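You operate a simulated robot arm through the tools that you are given. There is no shell and no other tool. Be economical: measure what you need, move in short steps, check, and stop when the job is done.

You are at the controls of a simulated robot arm. One attempt, no reset.

JOB
Take the blue-cap bottle from the top of the side counter and leave it on the orange card.

It is judged by the outcome, as a careful person would: the job done as asked, and still so three seconds after it is handed in. It fails if anything else is knocked over, pushed out of place, dropped, spilled or broken. A push-on lid holds only when it is set on centred and level and pressed home; a screw cap is set on level and turned clockwise until tight.

ROBOT AND FRAMES
A 7-joint arm with a two-finger parallel gripper, fixed in place. Base frame: the origin is at the foot of the arm, x ahead of it, y to its left, z up; the work surface is at about z = 0.72. Units: m, degrees, N and s.
With the tool pointing down near the work surface it reaches from about 0.28 to 0.68 m from the base axis. Its first joint turns from -66.0 to 66.0 degrees. Payload 1.57 kg.
Tool frame: the origin (TCP) lies between the finger pads and is the grasp point; the fingertips stand 0.03 m ahead of it; z points along the fingers, y is the line along which they close. Largest opening 0.11 m; finger width 0.024, thickness 0.012; the body of the gripper, 0.048 by 0.112 m, starts 0.078 m behind the TCP.
Orientation is that of the tool frame in the base frame, as [roll, pitch, yaw] about the fixed x, y, z axes, in that order (R = Rz(yaw) Ry(pitch) Rx(roll)). With the fingers straight down and closing along the base's y, the tool's x points along the base's -x, its y along +y and its z along -z.

CONTROLS
- The arm moves only by the tool play_rows. Its argument "series" is a list of rows, each a list of 3 entries, a list of its own where there are three numbers: the turn, a rotation vector about the tool's x, y, z in degrees, then the shift along the tool's x, y, z in m, then the gripper command, from -1 (fully open) to 1 (shut), values between in proportion. In form: [[[rx, ry, rz], [x, y, z], fingers], ...]. A call has 1 to 10 rows; each row shifts and turns the commanded pose from where the row before left it, along the tool's axes as they then stand. Each row takes 0.2 s and may step no farther than 0.05 m and 8.6 degrees from the row before; otherwise, or with a gripper value out of range, the whole call is refused. Where a pose cannot be reached the arm comes as near as it can. A force on the tool above 40 N (or 10 N above the force at the start of the call, whichever is more), or a blocked arm, ends the call early, and 0.2 s more pass. Each finger travels about 0.108 m/s and halts on what it meets, pressing with about 30 N; the grip force reading is that of the motor and also rises with nothing between the fingers. The clock runs only during rows and for 0.2 s after the last one: add rows that do not move to give the fingers time. It gives the time, the measured TCP pose, the force on the tool (base axes), the opening and the grip force at its end, in the units of the frame above (readings bear some noise), and new pictures: "pictures" is both (left out), scene, wrist or none.
- Cameras (640 x 400 px; columns grow to the right, rows downward): "scene" is fixed at [0.1624, -0.4542, 1.3707]; the picture's right is [0.09, -1.00, 0.00], its down [-0.90, -0.08, -0.44] and it looks along [0.43, 0.04, -0.90] (base axes); focal length 350 px, centre (320, 200). "wrist" rides on the gripper at [-0.036, 0, -0.08] in the tool frame; the picture's right is [0.00, -1.00, 0.00], its down [0.97, 0.00, -0.24] and it looks along [0.24, 0.00, 0.97] (tool axes); focal length 218 px, centre (320, 200). There is no depth. A picture from a camera that has moved, and an enlarged one, comes with that camera's place and axes in the base frame and with its lens. The place of the scene camera against the robot may be out by one fixed shift of up to 0.012 m in any direction.
- zoom(camera, box): a new picture of the part [left, top, right, bottom] of that camera's present view, enlarged. It takes no simulated time.
- hand_in(): hands the job in; it is judged then, once.

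Go step by step. Nothing tells you positions but the pictures and the camera data: compare them with the known pose of the tool, close in by small moves and look again before you grip or let go. The budget is 90 turns and 170 pictures, counting those below and the enlarged ones. Unless the task says otherwise, let go and move clear before handing in, and close with one line.

The tools are called after "Request:" by a JSON object that holds its "name" and its "arguments". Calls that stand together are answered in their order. play_rows: Moves the arm, as the interface text tells. Its arguments: {"type":"object","properties":{"series":{"type":"array"},"pictures":{"type":"string","enum":["both","scene","wrist","none"]}},"required":["series"]} The other tools are called the same way: zoom (camera, box) takes an enlarged picture of a part of a camera's view; hand_in () hands the job in.

At the start:

```text
time: 0.0
ee_pos: [0.3061, -0.3864, 0.9941]
tool_rot: [180.0, 0.0, -180.0]
wrist_force: [-0.4, 0.0, 0.0]
opening: 0.1103
gripper_force: 0.0
```

scene: 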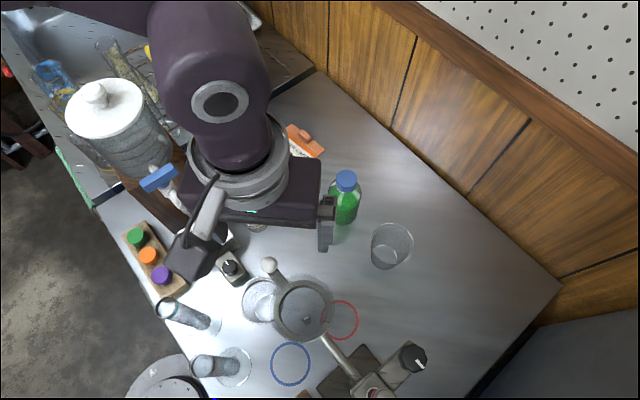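
wrist: 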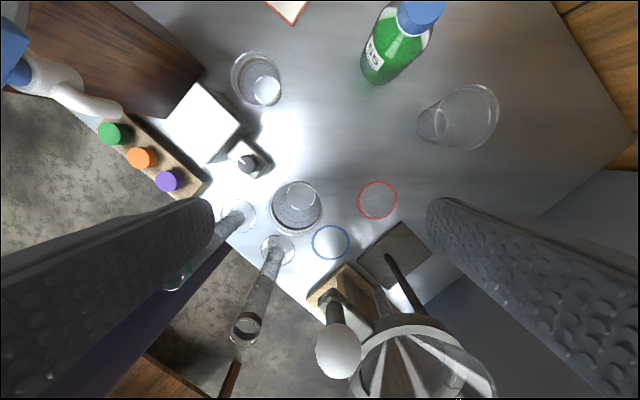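

I see the green bottle with the blue cap right of the gripper, and an orange card partly hidden behind the arm. I'll zoom in on both.

Request:
{"name": "zoom", "arguments": {"camera": "scene", "box": [260, 100, 420, 280]}}

Request:
{"name": "zoom", "arguments": {"camera": "wrist", "box": [220, 0, 520, 180]}}

```text
2.22 times, centred on (340, 190) of scene
camera zoom: at [0.1624, -0.4542, 1.3707], right [0.09, -1.0, 0.0], down [-0.9, -0.08, -0.44], along [0.43, 0.04, -0.9], focal length 778 px, centre (276, 222)
```

zoom: 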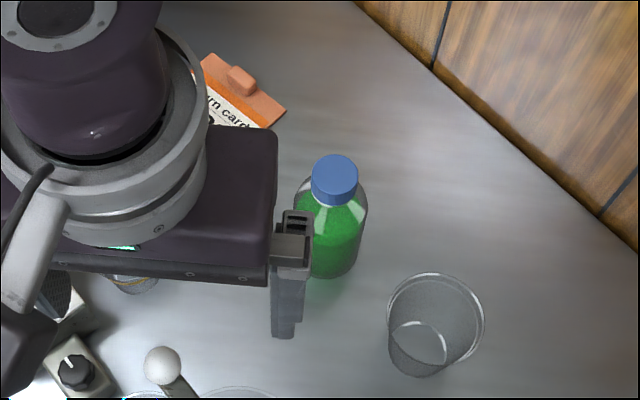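

```text
2.13 times, centred on (370, 90) of wrist
camera zoom: at [0.342, -0.3862, 1.0754], right [0.0, -1.0, 0.0], down [-0.97, 0.0, 0.24], along [-0.24, 0.0, -0.97], focal length 466 px, centre (213, 435)
```

zoom: 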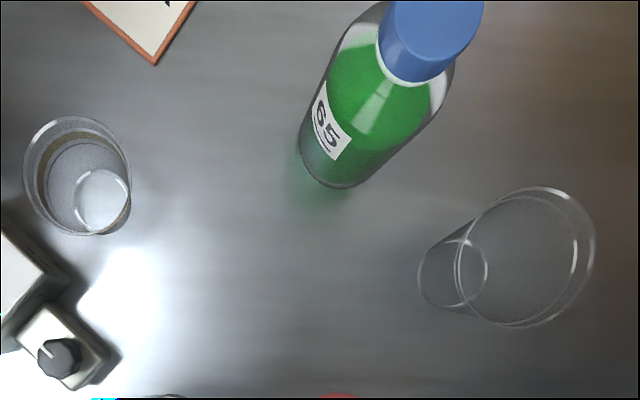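

The card looks like a clipboard with a clip at its far end. I'll raise the arm and shift it ahead and to the left, so both cameras get a clear view.

Request:
{"name": "play_rows", "arguments": {"series": [[[0, 0, 0], [0, 0.03, -0.04], -1], [[0, 0, 0], [0, 0.04, -0.03], -1], [[0, 0, 0], [-0.03, 0.04, 0], -1], [[0, 0, 0], [-0.045, 0.01, 0], -1], [[0, 0, 0], [-0.045, 0, 0], -1], [[0, 0, 0], [0, 0, 0], -1]]}}

```text
time: 1.4
ee_pos: [0.424, -0.2644, 1.0633]
tool_rot: [-180.0, -0.1, -180.0]
wrist_force: [-0.1, -1.4, -0.7]
opening: 0.11
gripper_force: 0.0
camera wrist: at [0.46, -0.2654, 1.1437], right [0.0, -1.0, 0.0], down [-0.97, 0.0, 0.24], along [-0.24, 0.0, -0.97], focal length 218 px, centre (320, 200)
```

scene: 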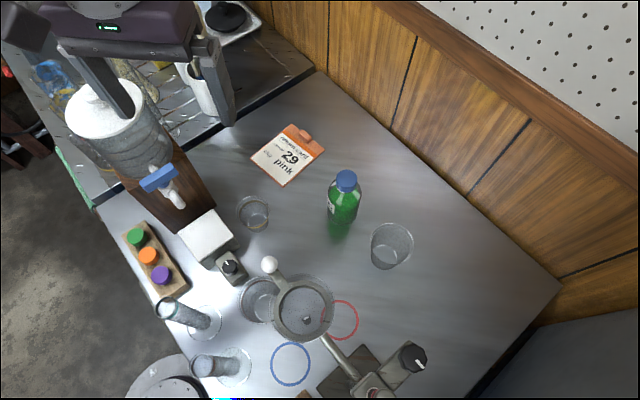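
wrist: 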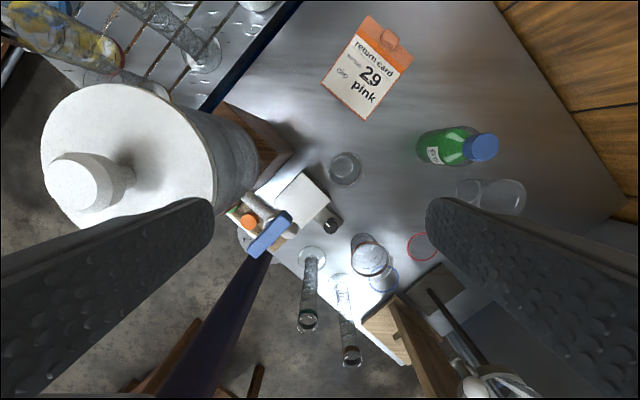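

The card is clear now: about 0.10 x 0.13 m, with the clip at its far end and its free area centred near (0.575, -0.337). The bottle stands near (0.456, -0.478) with its top at about z 0.86. I'll move above the bottle.

Request:
{"name": "play_rows", "arguments": {"series": [[[0, 0, 0], [-0.01, -0.045, 0], -1], [[0, 0, 0], [-0.01, -0.045, 0], -1], [[0, 0, 0], [-0.012, -0.045, 0], -1], [[0, 0, 0], [0, -0.045, 0.01], -1], [[0, 0, 0], [0, -0.033, 0.03], -1], [[0, 0, 0], [0, 0, 0], -1], [[0, 0, 0], [0, 0, 0], -1]]}}

```text
time: 3.0
ee_pos: [0.4483, -0.4554, 1.024]
tool_rot: [-179.8, -0.2, -178.8]
wrist_force: [-0.2, -0.4, 0.1]
opening: 0.11
gripper_force: 0.0
out of reach, approached as far as the arm can: row 4, 5
camera wrist: at [0.4857, -0.4559, 1.1055], right [0.02, -1.0, 0.0], down [-0.97, -0.02, 0.24], along [-0.24, -0.01, -0.97], focal length 218 px, centre (320, 200)
```

scene: 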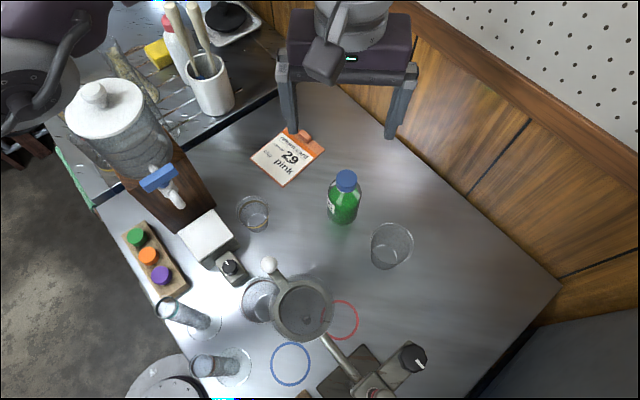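
wrist: 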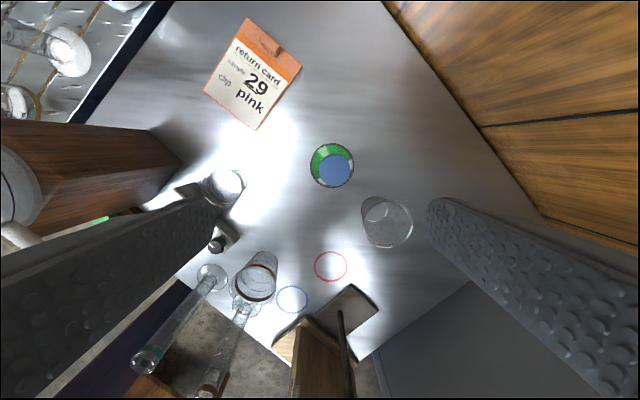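

The wrist view puts the bottle at about (0.458, -0.477), which matches my estimate. The arm stopped slightly short at this height, so I'll come down part way and check again.

Request:
{"name": "play_rows", "arguments": {"series": [[[0, 0, 0], [-0.002, 0, 0.04], -1], [[0, 0, 0], [0, 0, 0.04], -1], [[0, 0, 0], [0, 0, 0.025], -1], [[0, 0, 0], [0, 0, 0], -1], [[0, 0, 0], [0, 0, 0], -1]]}}

```text
time: 4.2
ee_pos: [0.4489, -0.4578, 0.9212]
tool_rot: [-179.9, 0.0, -179.9]
wrist_force: [-0.7, 0.3, -0.4]
opening: 0.1101
gripper_force: 0.1
camera wrist: at [0.4859, -0.4585, 1.0018], right [0.0, -1.0, 0.0], down [-0.97, 0.0, 0.24], along [-0.24, 0.0, -0.97], focal length 218 px, centre (320, 200)
```

scene: 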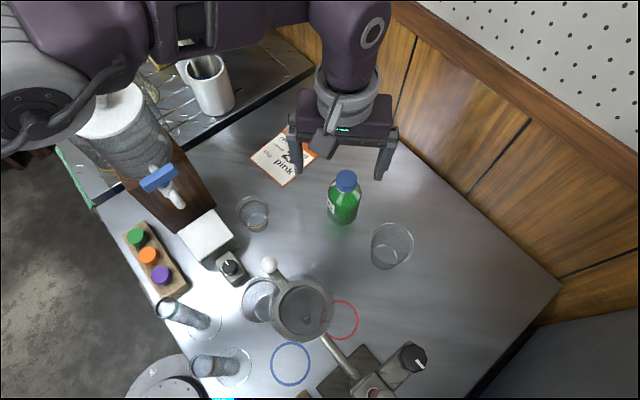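
wrist: 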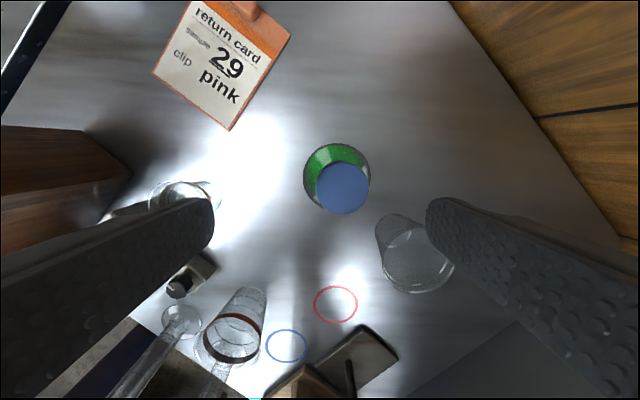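

The TCP is at (0.449, -0.458) and the bottle axis at about (0.459, -0.475). I'll centre on it, then come down with the fingers astride the bottle.

Request:
{"name": "play_rows", "arguments": {"series": [[[0, 0, 0], [-0.01, -0.017, 0], -1], [[0, 0, 0], [0, 0, 0], -1], [[0, 0, 0], [0, 0, 0.03], -1], [[0, 0, 0], [0, 0, 0.02], -1], [[0, 0, 0], [0, 0, 0], -1]]}}

```text
time: 5.4
ee_pos: [0.4592, -0.4726, 0.8695]
tool_rot: [179.9, 0.1, -180.0]
wrist_force: [-0.1, -0.3, -0.6]
opening: 0.11
gripper_force: 0.1
out of reach, approached as far as the arm can: row 1
camera wrist: at [0.4961, -0.4741, 0.9507], right [0.0, -1.0, 0.0], down [-0.97, 0.0, 0.24], along [-0.24, 0.0, -0.97], focal length 218 px, centre (320, 200)
```

scene: 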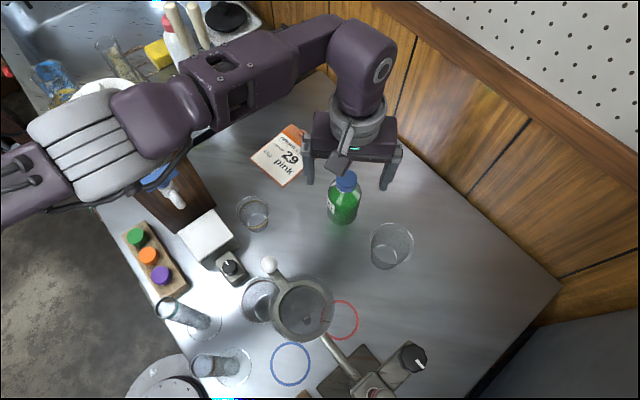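
wrist: 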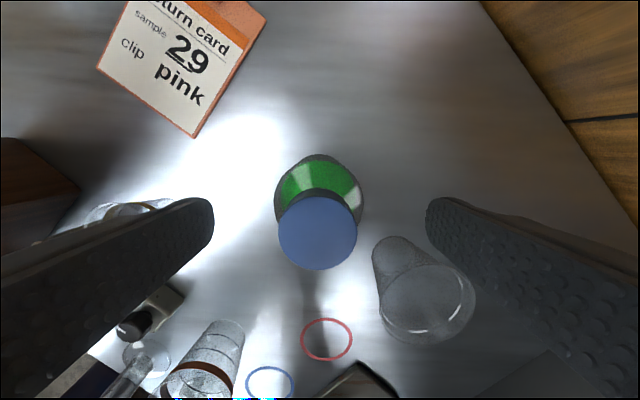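

The bottle is well centred between the fingers, with the cap top at about z 0.857. I'll come down to TCP z of about 0.80 so the fingers are around the body and the palm stays clear of the cap.

Request:
{"name": "play_rows", "arguments": {"series": [[[0, 0, 0], [0, 0, 0.03], -1], [[0, 0, 0], [0, 0, 0.025], -1], [[0, 0, 0], [0, 0, 0.013], -1], [[0, 0, 0], [0, 0, 0], -1]]}}

```text
time: 6.4
ee_pos: [0.4591, -0.4725, 0.8005]
tool_rot: [-179.8, 0.2, 180.0]
wrist_force: [0.4, 0.7, -0.5]
opening: 0.11
gripper_force: 0.1
camera wrist: at [0.4944, -0.4729, 0.8821], right [0.0, -1.0, 0.0], down [-0.97, 0.0, 0.24], along [-0.24, 0.0, -0.97], focal length 218 px, centre (320, 200)
```

scene: 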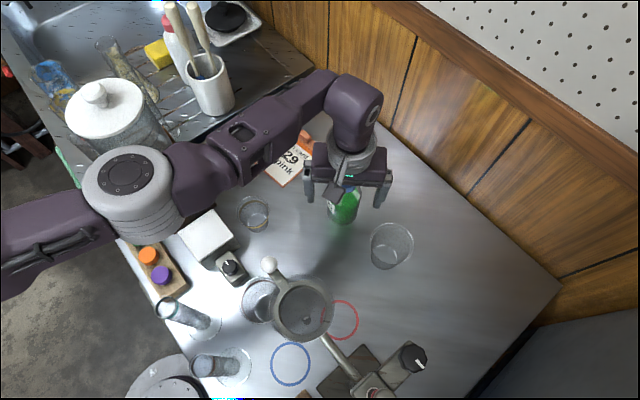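
wrist: 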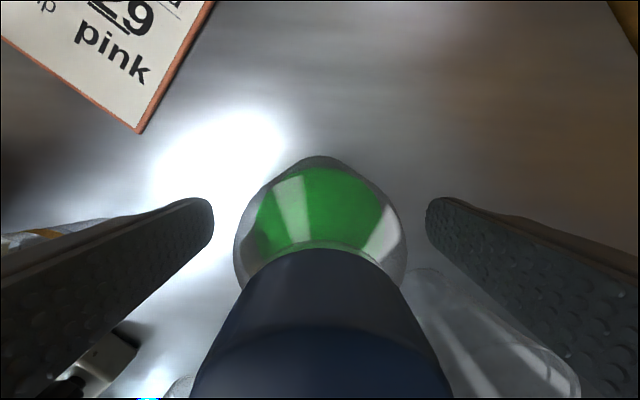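

The fingers straddle the bottle evenly. I'll close the gripper.

Request:
{"name": "play_rows", "arguments": {"series": [[[0, 0, 0], [0, 0, 0], 0], [[0, 0, 0], [0, 0, 0], 0.5], [[0, 0, 0], [0, 0, 0], 1], [[0, 0, 0], [0, 0, 0], 1], [[0, 0, 0], [0, 0, 0], 1]]}}

```text
time: 7.6
ee_pos: [0.4584, -0.4729, 0.8017]
tool_rot: [-179.8, 0.1, -180.0]
wrist_force: [0.2, 0.4, -0.4]
opening: 0.0592
gripper_force: 30.1
camera wrist: at [0.4945, -0.4728, 0.8823], right [0.0, -1.0, 0.0], down [-0.97, 0.0, 0.24], along [-0.24, 0.0, -0.97], focal length 218 px, centre (320, 200)
```

scene: 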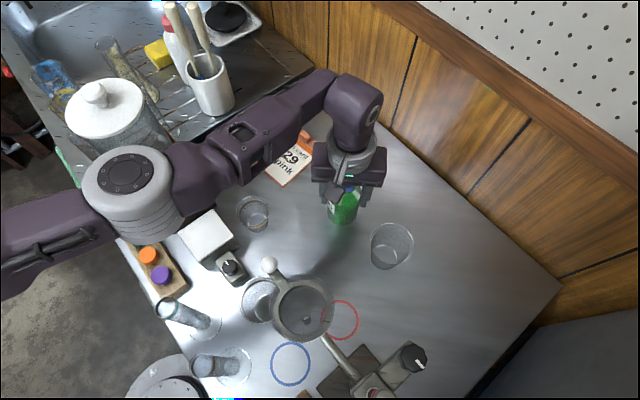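
wrist: 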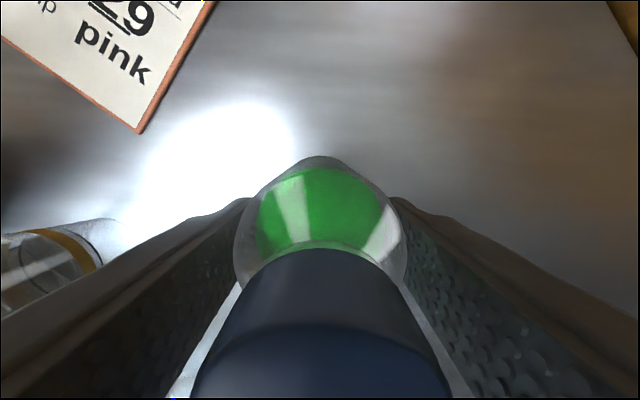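

The bottle is held at 0.059 m wide. I'll lift it slowly and check.

Request:
{"name": "play_rows", "arguments": {"series": [[[0, 0, 0], [0, 0, -0.01], 1], [[0, 0, 0], [0, 0, -0.015], 1], [[0, 0, 0], [0, 0, -0.015], 1], [[0, 0, 0], [0, 0, 0], 1]]}}

```text
time: 8.6
ee_pos: [0.461, -0.4745, 0.8423]
tool_rot: [-180.0, -0.1, 180.0]
wrist_force: [-0.4, -0.6, -2.6]
opening: 0.059
gripper_force: 30.2
camera wrist: at [0.4971, -0.4742, 0.9226], right [0.0, -1.0, 0.0], down [-0.97, 0.0, 0.24], along [-0.24, 0.0, -0.97], focal length 218 px, centre (320, 200)
```

scene: 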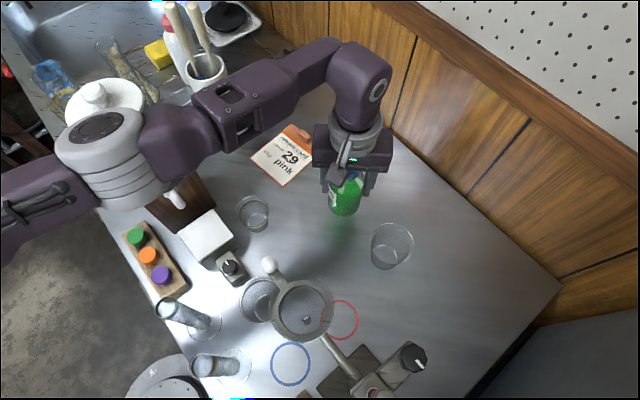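
wrist: 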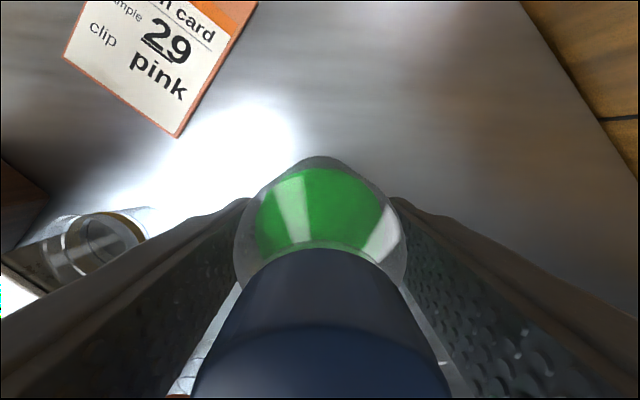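

The bottle is lifted cleanly, and the card position is confirmed. I'll move over the card, keeping the bottle's base about 0.04 m up.

Request:
{"name": "play_rows", "arguments": {"series": [[[0, 0, 0], [-0.011, 0.03, 0], 1], [[0, 0, 0], [-0.025, 0.03, 0], 1], [[0, 0, 0], [-0.025, 0.03, 0], 1], [[0, 0, 0], [-0.025, 0.03, 0], 1], [[0, 0, 0], [-0.023, 0.02, 0], 1], [[0, 0, 0], [0, 0, 0], 1], [[0, 0, 0], [0, 0, 0], 1]]}}

```text
time: 10.2
ee_pos: [0.5093, -0.4083, 0.8335]
tool_rot: [178.9, -0.6, -177.1]
wrist_force: [0.0, -1.0, -3.5]
opening: 0.0587
gripper_force: 30.0
out of reach, approached as far as the arm can: row 1, 2, 3, 4
camera wrist: at [0.546, -0.4085, 0.913], right [0.05, -1.0, -0.02], down [-0.97, -0.05, 0.25], along [-0.25, 0.01, -0.97], focal length 218 px, centre (320, 200)
```

scene: 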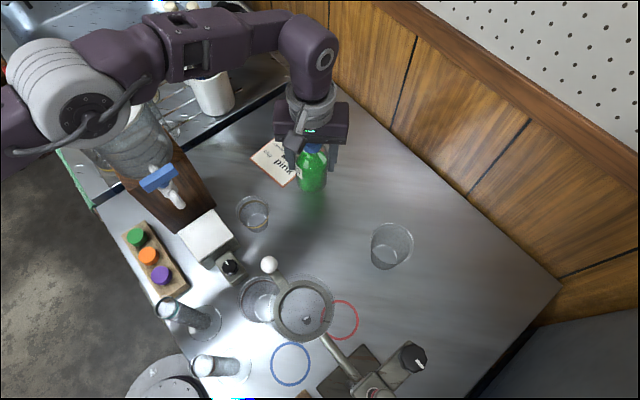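
wrist: 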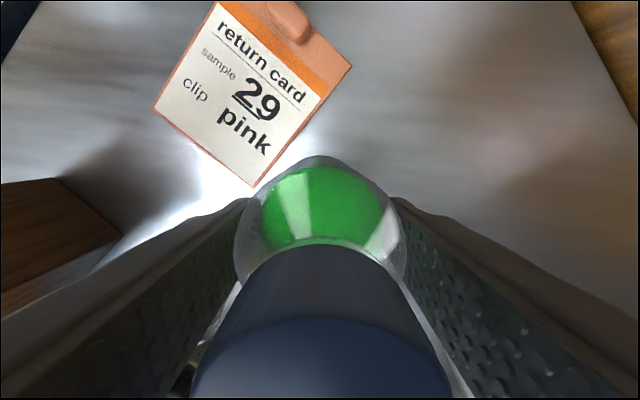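

The arm follows its reach limit, so it fell a little short. I'll move along y first, then outward.

Request:
{"name": "play_rows", "arguments": {"series": [[[0, 0, 0], [0.0, 0.03, 0.004], 1], [[0, 0, 0], [0.0, 0.03, 0.004], 1], [[0, 0, 0], [-0.02, 0.02, 0], 1], [[0, 0, 0], [-0.02, 0, 0], 1], [[0, 0, 0], [0, 0, 0], 1]]}}

```text
time: 11.4
ee_pos: [0.5446, -0.3237, 0.8258]
tool_rot: [178.9, -0.6, -177.0]
wrist_force: [-0.6, 0.7, -2.5]
opening: 0.0587
gripper_force: 29.7
camera wrist: at [0.5826, -0.325, 0.9054], right [0.05, -1.0, -0.02], down [-0.97, -0.06, 0.25], along [-0.25, 0.01, -0.97], focal length 218 px, centre (320, 200)
```

scene: 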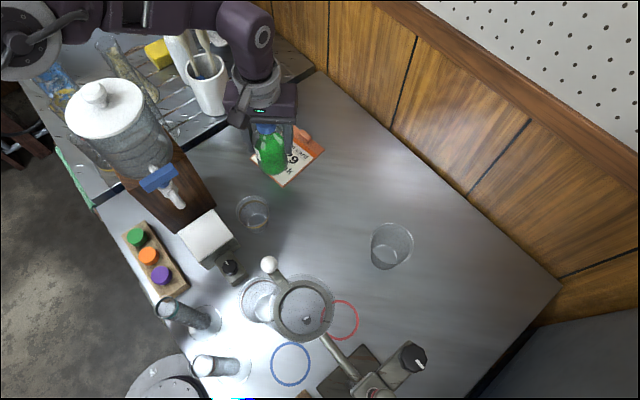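
wrist: 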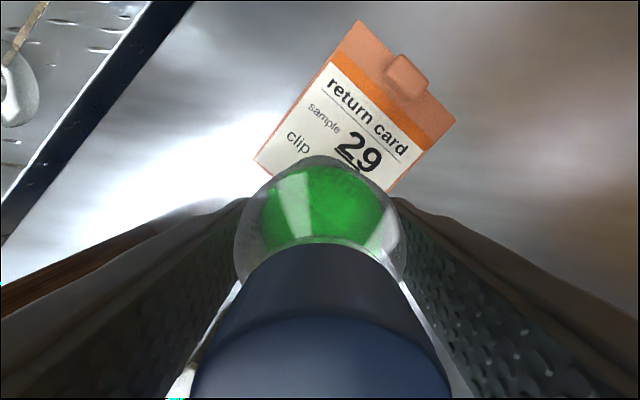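

The bottle is over the near part of the card with a tilt of about 1°. I'll take out the tilt and move to about (0.568, -0.332).

Request:
{"name": "play_rows", "arguments": {"series": [[[1.1, -0.6, 3.0], [0, 0, 0], 1], [[0, 0, 0], [-0.012, -0.004, 0.004], 1], [[0, 0, 0], [-0.012, -0.004, 0], 1], [[0, 0, 0], [0, 0, 0], 1]]}}

```text
time: 12.4
ee_pos: [0.5704, -0.3324, 0.8219]
tool_rot: [180.0, 0.0, -180.0]
wrist_force: [0.3, 0.0, -3.0]
opening: 0.0588
gripper_force: 30.4
camera wrist: at [0.6059, -0.333, 0.9022], right [0.0, -1.0, 0.0], down [-0.97, 0.0, 0.24], along [-0.24, 0.0, -0.97], focal length 218 px, centre (320, 200)
```

scene: 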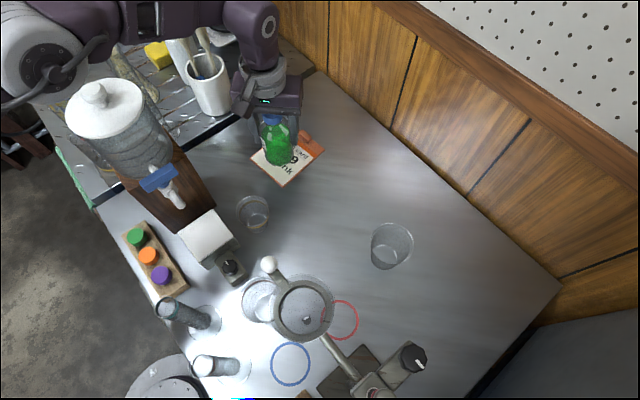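
wrist: 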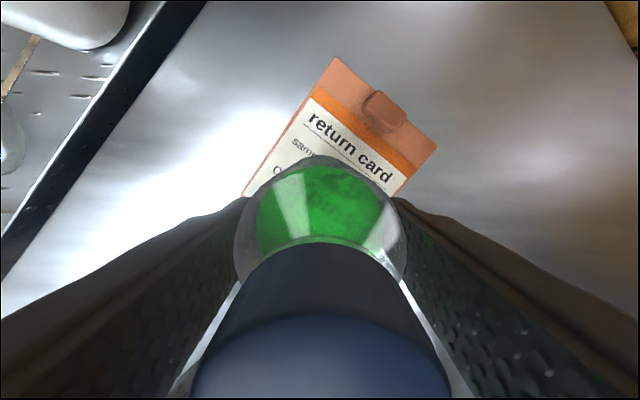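

The tool is level and over the card's free area. I'll lower it gently until it touches.

Request:
{"name": "play_rows", "arguments": {"series": [[[0, 0, 0], [0, 0, 0.008], 1], [[0, 0, 0], [0, 0, 0.005], 1], [[0, 0, 0], [0, 0, 0], 1]], "pictures": "scene"}}

Request:
{"name": "zoom", "arguments": {"camera": "scene", "box": [230, 80, 350, 200]}}

```text
time: 13.2
ee_pos: [0.5697, -0.3336, 0.8085]
tool_rot: [-180.0, -0.1, -180.0]
wrist_force: [0.7, 0.0, -4.1]
opening: 0.0587
gripper_force: 29.8
```

scene: 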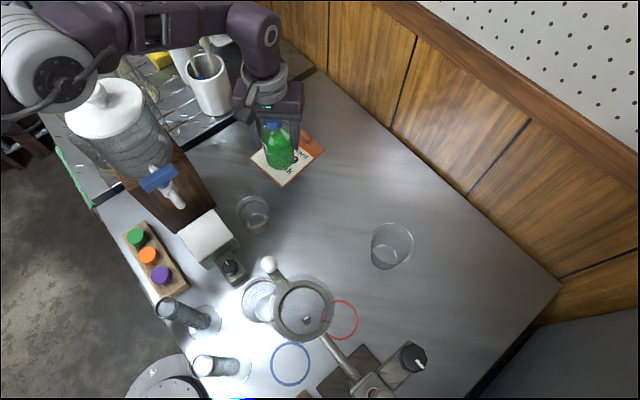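

```text
3.33 times, centred on (290, 140) of scene
camera zoom: at [0.1625, -0.4543, 1.3707], right [0.09, -1.0, 0.0], down [-0.9, -0.08, -0.44], along [0.43, 0.04, -0.9], focal length 1167 px, centre (420, 400)
```

zoom: 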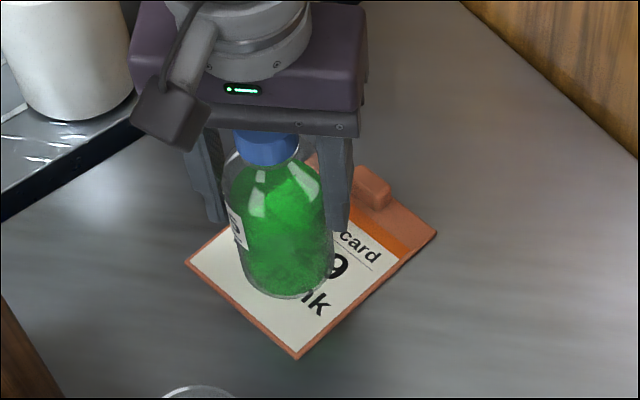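

The bottle base is within the card and nearly down. I'll lower it in small steps and watch the force.

Request:
{"name": "play_rows", "arguments": {"series": [[[0, 0, 0], [0, 0, 0.002], 1], [[0, 0, 0], [0, 0, 0.001], 1], [[0, 0, 0], [0, 0, 0], 1]], "pictures": "none"}}

```text
time: 14.0
ee_pos: [0.5702, -0.3332, 0.8067]
tool_rot: [-179.9, 0.0, -179.9]
wrist_force: [-0.7, 0.0, 1.8]
opening: 0.0589
gripper_force: 30.1
```

The vertical force went from -3 N to +1.8 N, so the bottle is resting on the card. I'll open the fingers.

Request:
{"name": "play_rows", "arguments": {"series": [[[0, 0, 0], [0, 0, 0], 0.0], [[0, 0, 0], [0, 0, 0], -0.3], [[0, 0, 0], [0, 0, 0], -1], [[0, 0, 0], [0, 0, 0], -1], [[0, 0, 0], [0, 0, 0], -1]]}}

```text
time: 15.2
ee_pos: [0.5692, -0.3335, 0.8056]
tool_rot: [180.0, -0.1, -179.9]
wrist_force: [-0.3, -0.5, 0.1]
opening: 0.1098
gripper_force: 0.0
camera wrist: at [0.6062, -0.3345, 0.8864], right [0.0, -1.0, 0.0], down [-0.97, 0.0, 0.24], along [-0.24, 0.0, -0.97], focal length 218 px, centre (320, 200)
```

scene: 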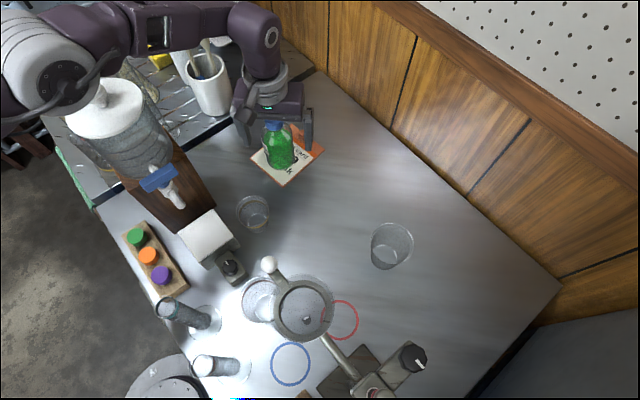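
wrist: 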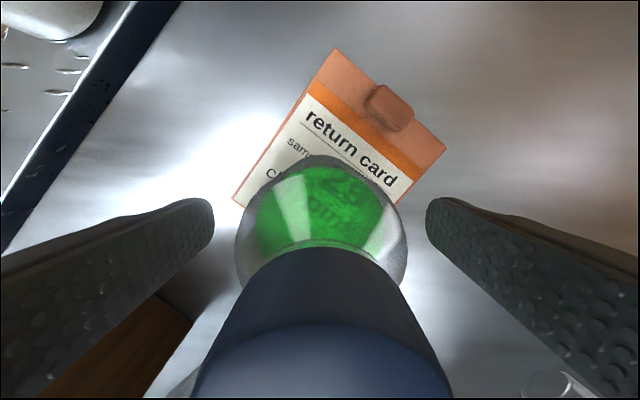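

The bottle is released and standing on the card. I'll withdraw straight up, easing slightly toward the base to stay in reach.

Request:
{"name": "play_rows", "arguments": {"series": [[[0, 0, 0], [0, 0, -0.02], -1], [[0, 0, 0], [0.005, 0, -0.03], -1], [[0, 0, 0], [0.01, 0, -0.03], -1], [[0, 0, 0], [0.015, 0, -0.03], -1], [[0, 0, 0], [0.03, 0, -0.03], -1], [[0, 0, 0], [0.04, 0, -0.02], -1], [[0, 0, 0], [0.04, 0, 0], -1], [[0, 0, 0], [0, 0, 0], -1]]}}

Request:
{"name": "zoom", "arguments": {"camera": "scene", "box": [230, 80, 350, 200]}}

```text
time: 17.0
ee_pos: [0.4311, -0.3326, 0.9663]
tool_rot: [180.0, -0.2, 180.0]
wrist_force: [0.9, 0.1, 0.1]
opening: 0.1103
gripper_force: 0.0
camera wrist: at [0.4664, -0.3336, 1.0468], right [0.0, -1.0, 0.0], down [-0.97, 0.0, 0.24], along [-0.24, 0.0, -0.97], focal length 218 px, centre (320, 200)
```

scene: 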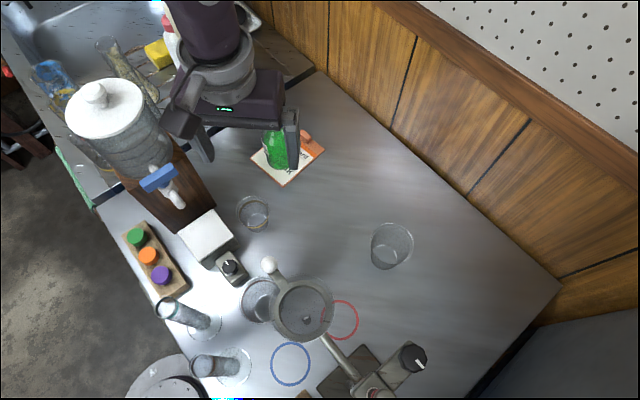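
wrist: 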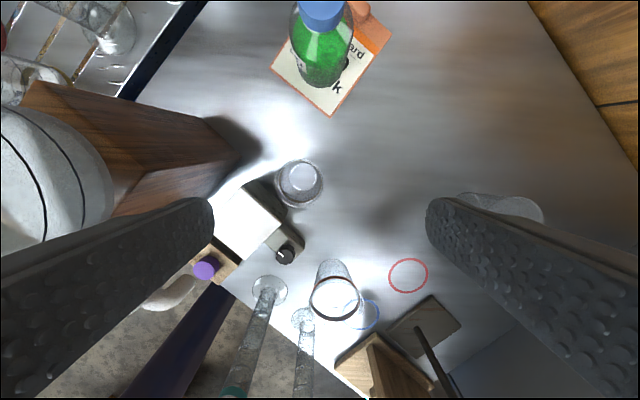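

```text
3.33 times, centred on (290, 140) of scene
camera zoom: at [0.1624, -0.4542, 1.3707], right [0.09, -1.0, 0.0], down [-0.9, -0.08, -0.44], along [0.43, 0.04, -0.9], focal length 1167 px, centre (420, 400)
```

zoom: 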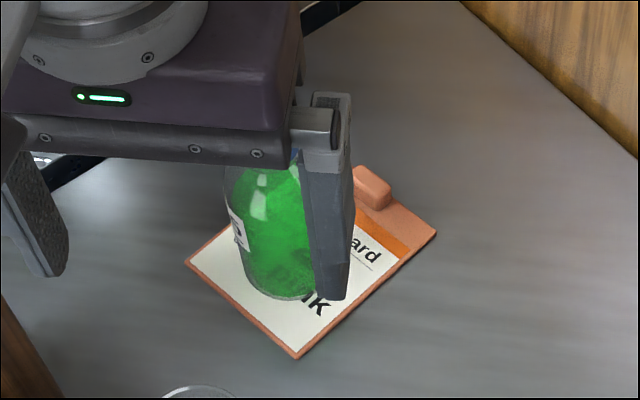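

The bottle stands upright within the orange card, the gripper is clear, and nothing else has moved. I'll hand it in.

Request:
{"name": "hand_in", "arguments": {}}

```text
The job is handed in.
```

The blue-cap bottle is standing upright on the orange card, and the job is handed in.
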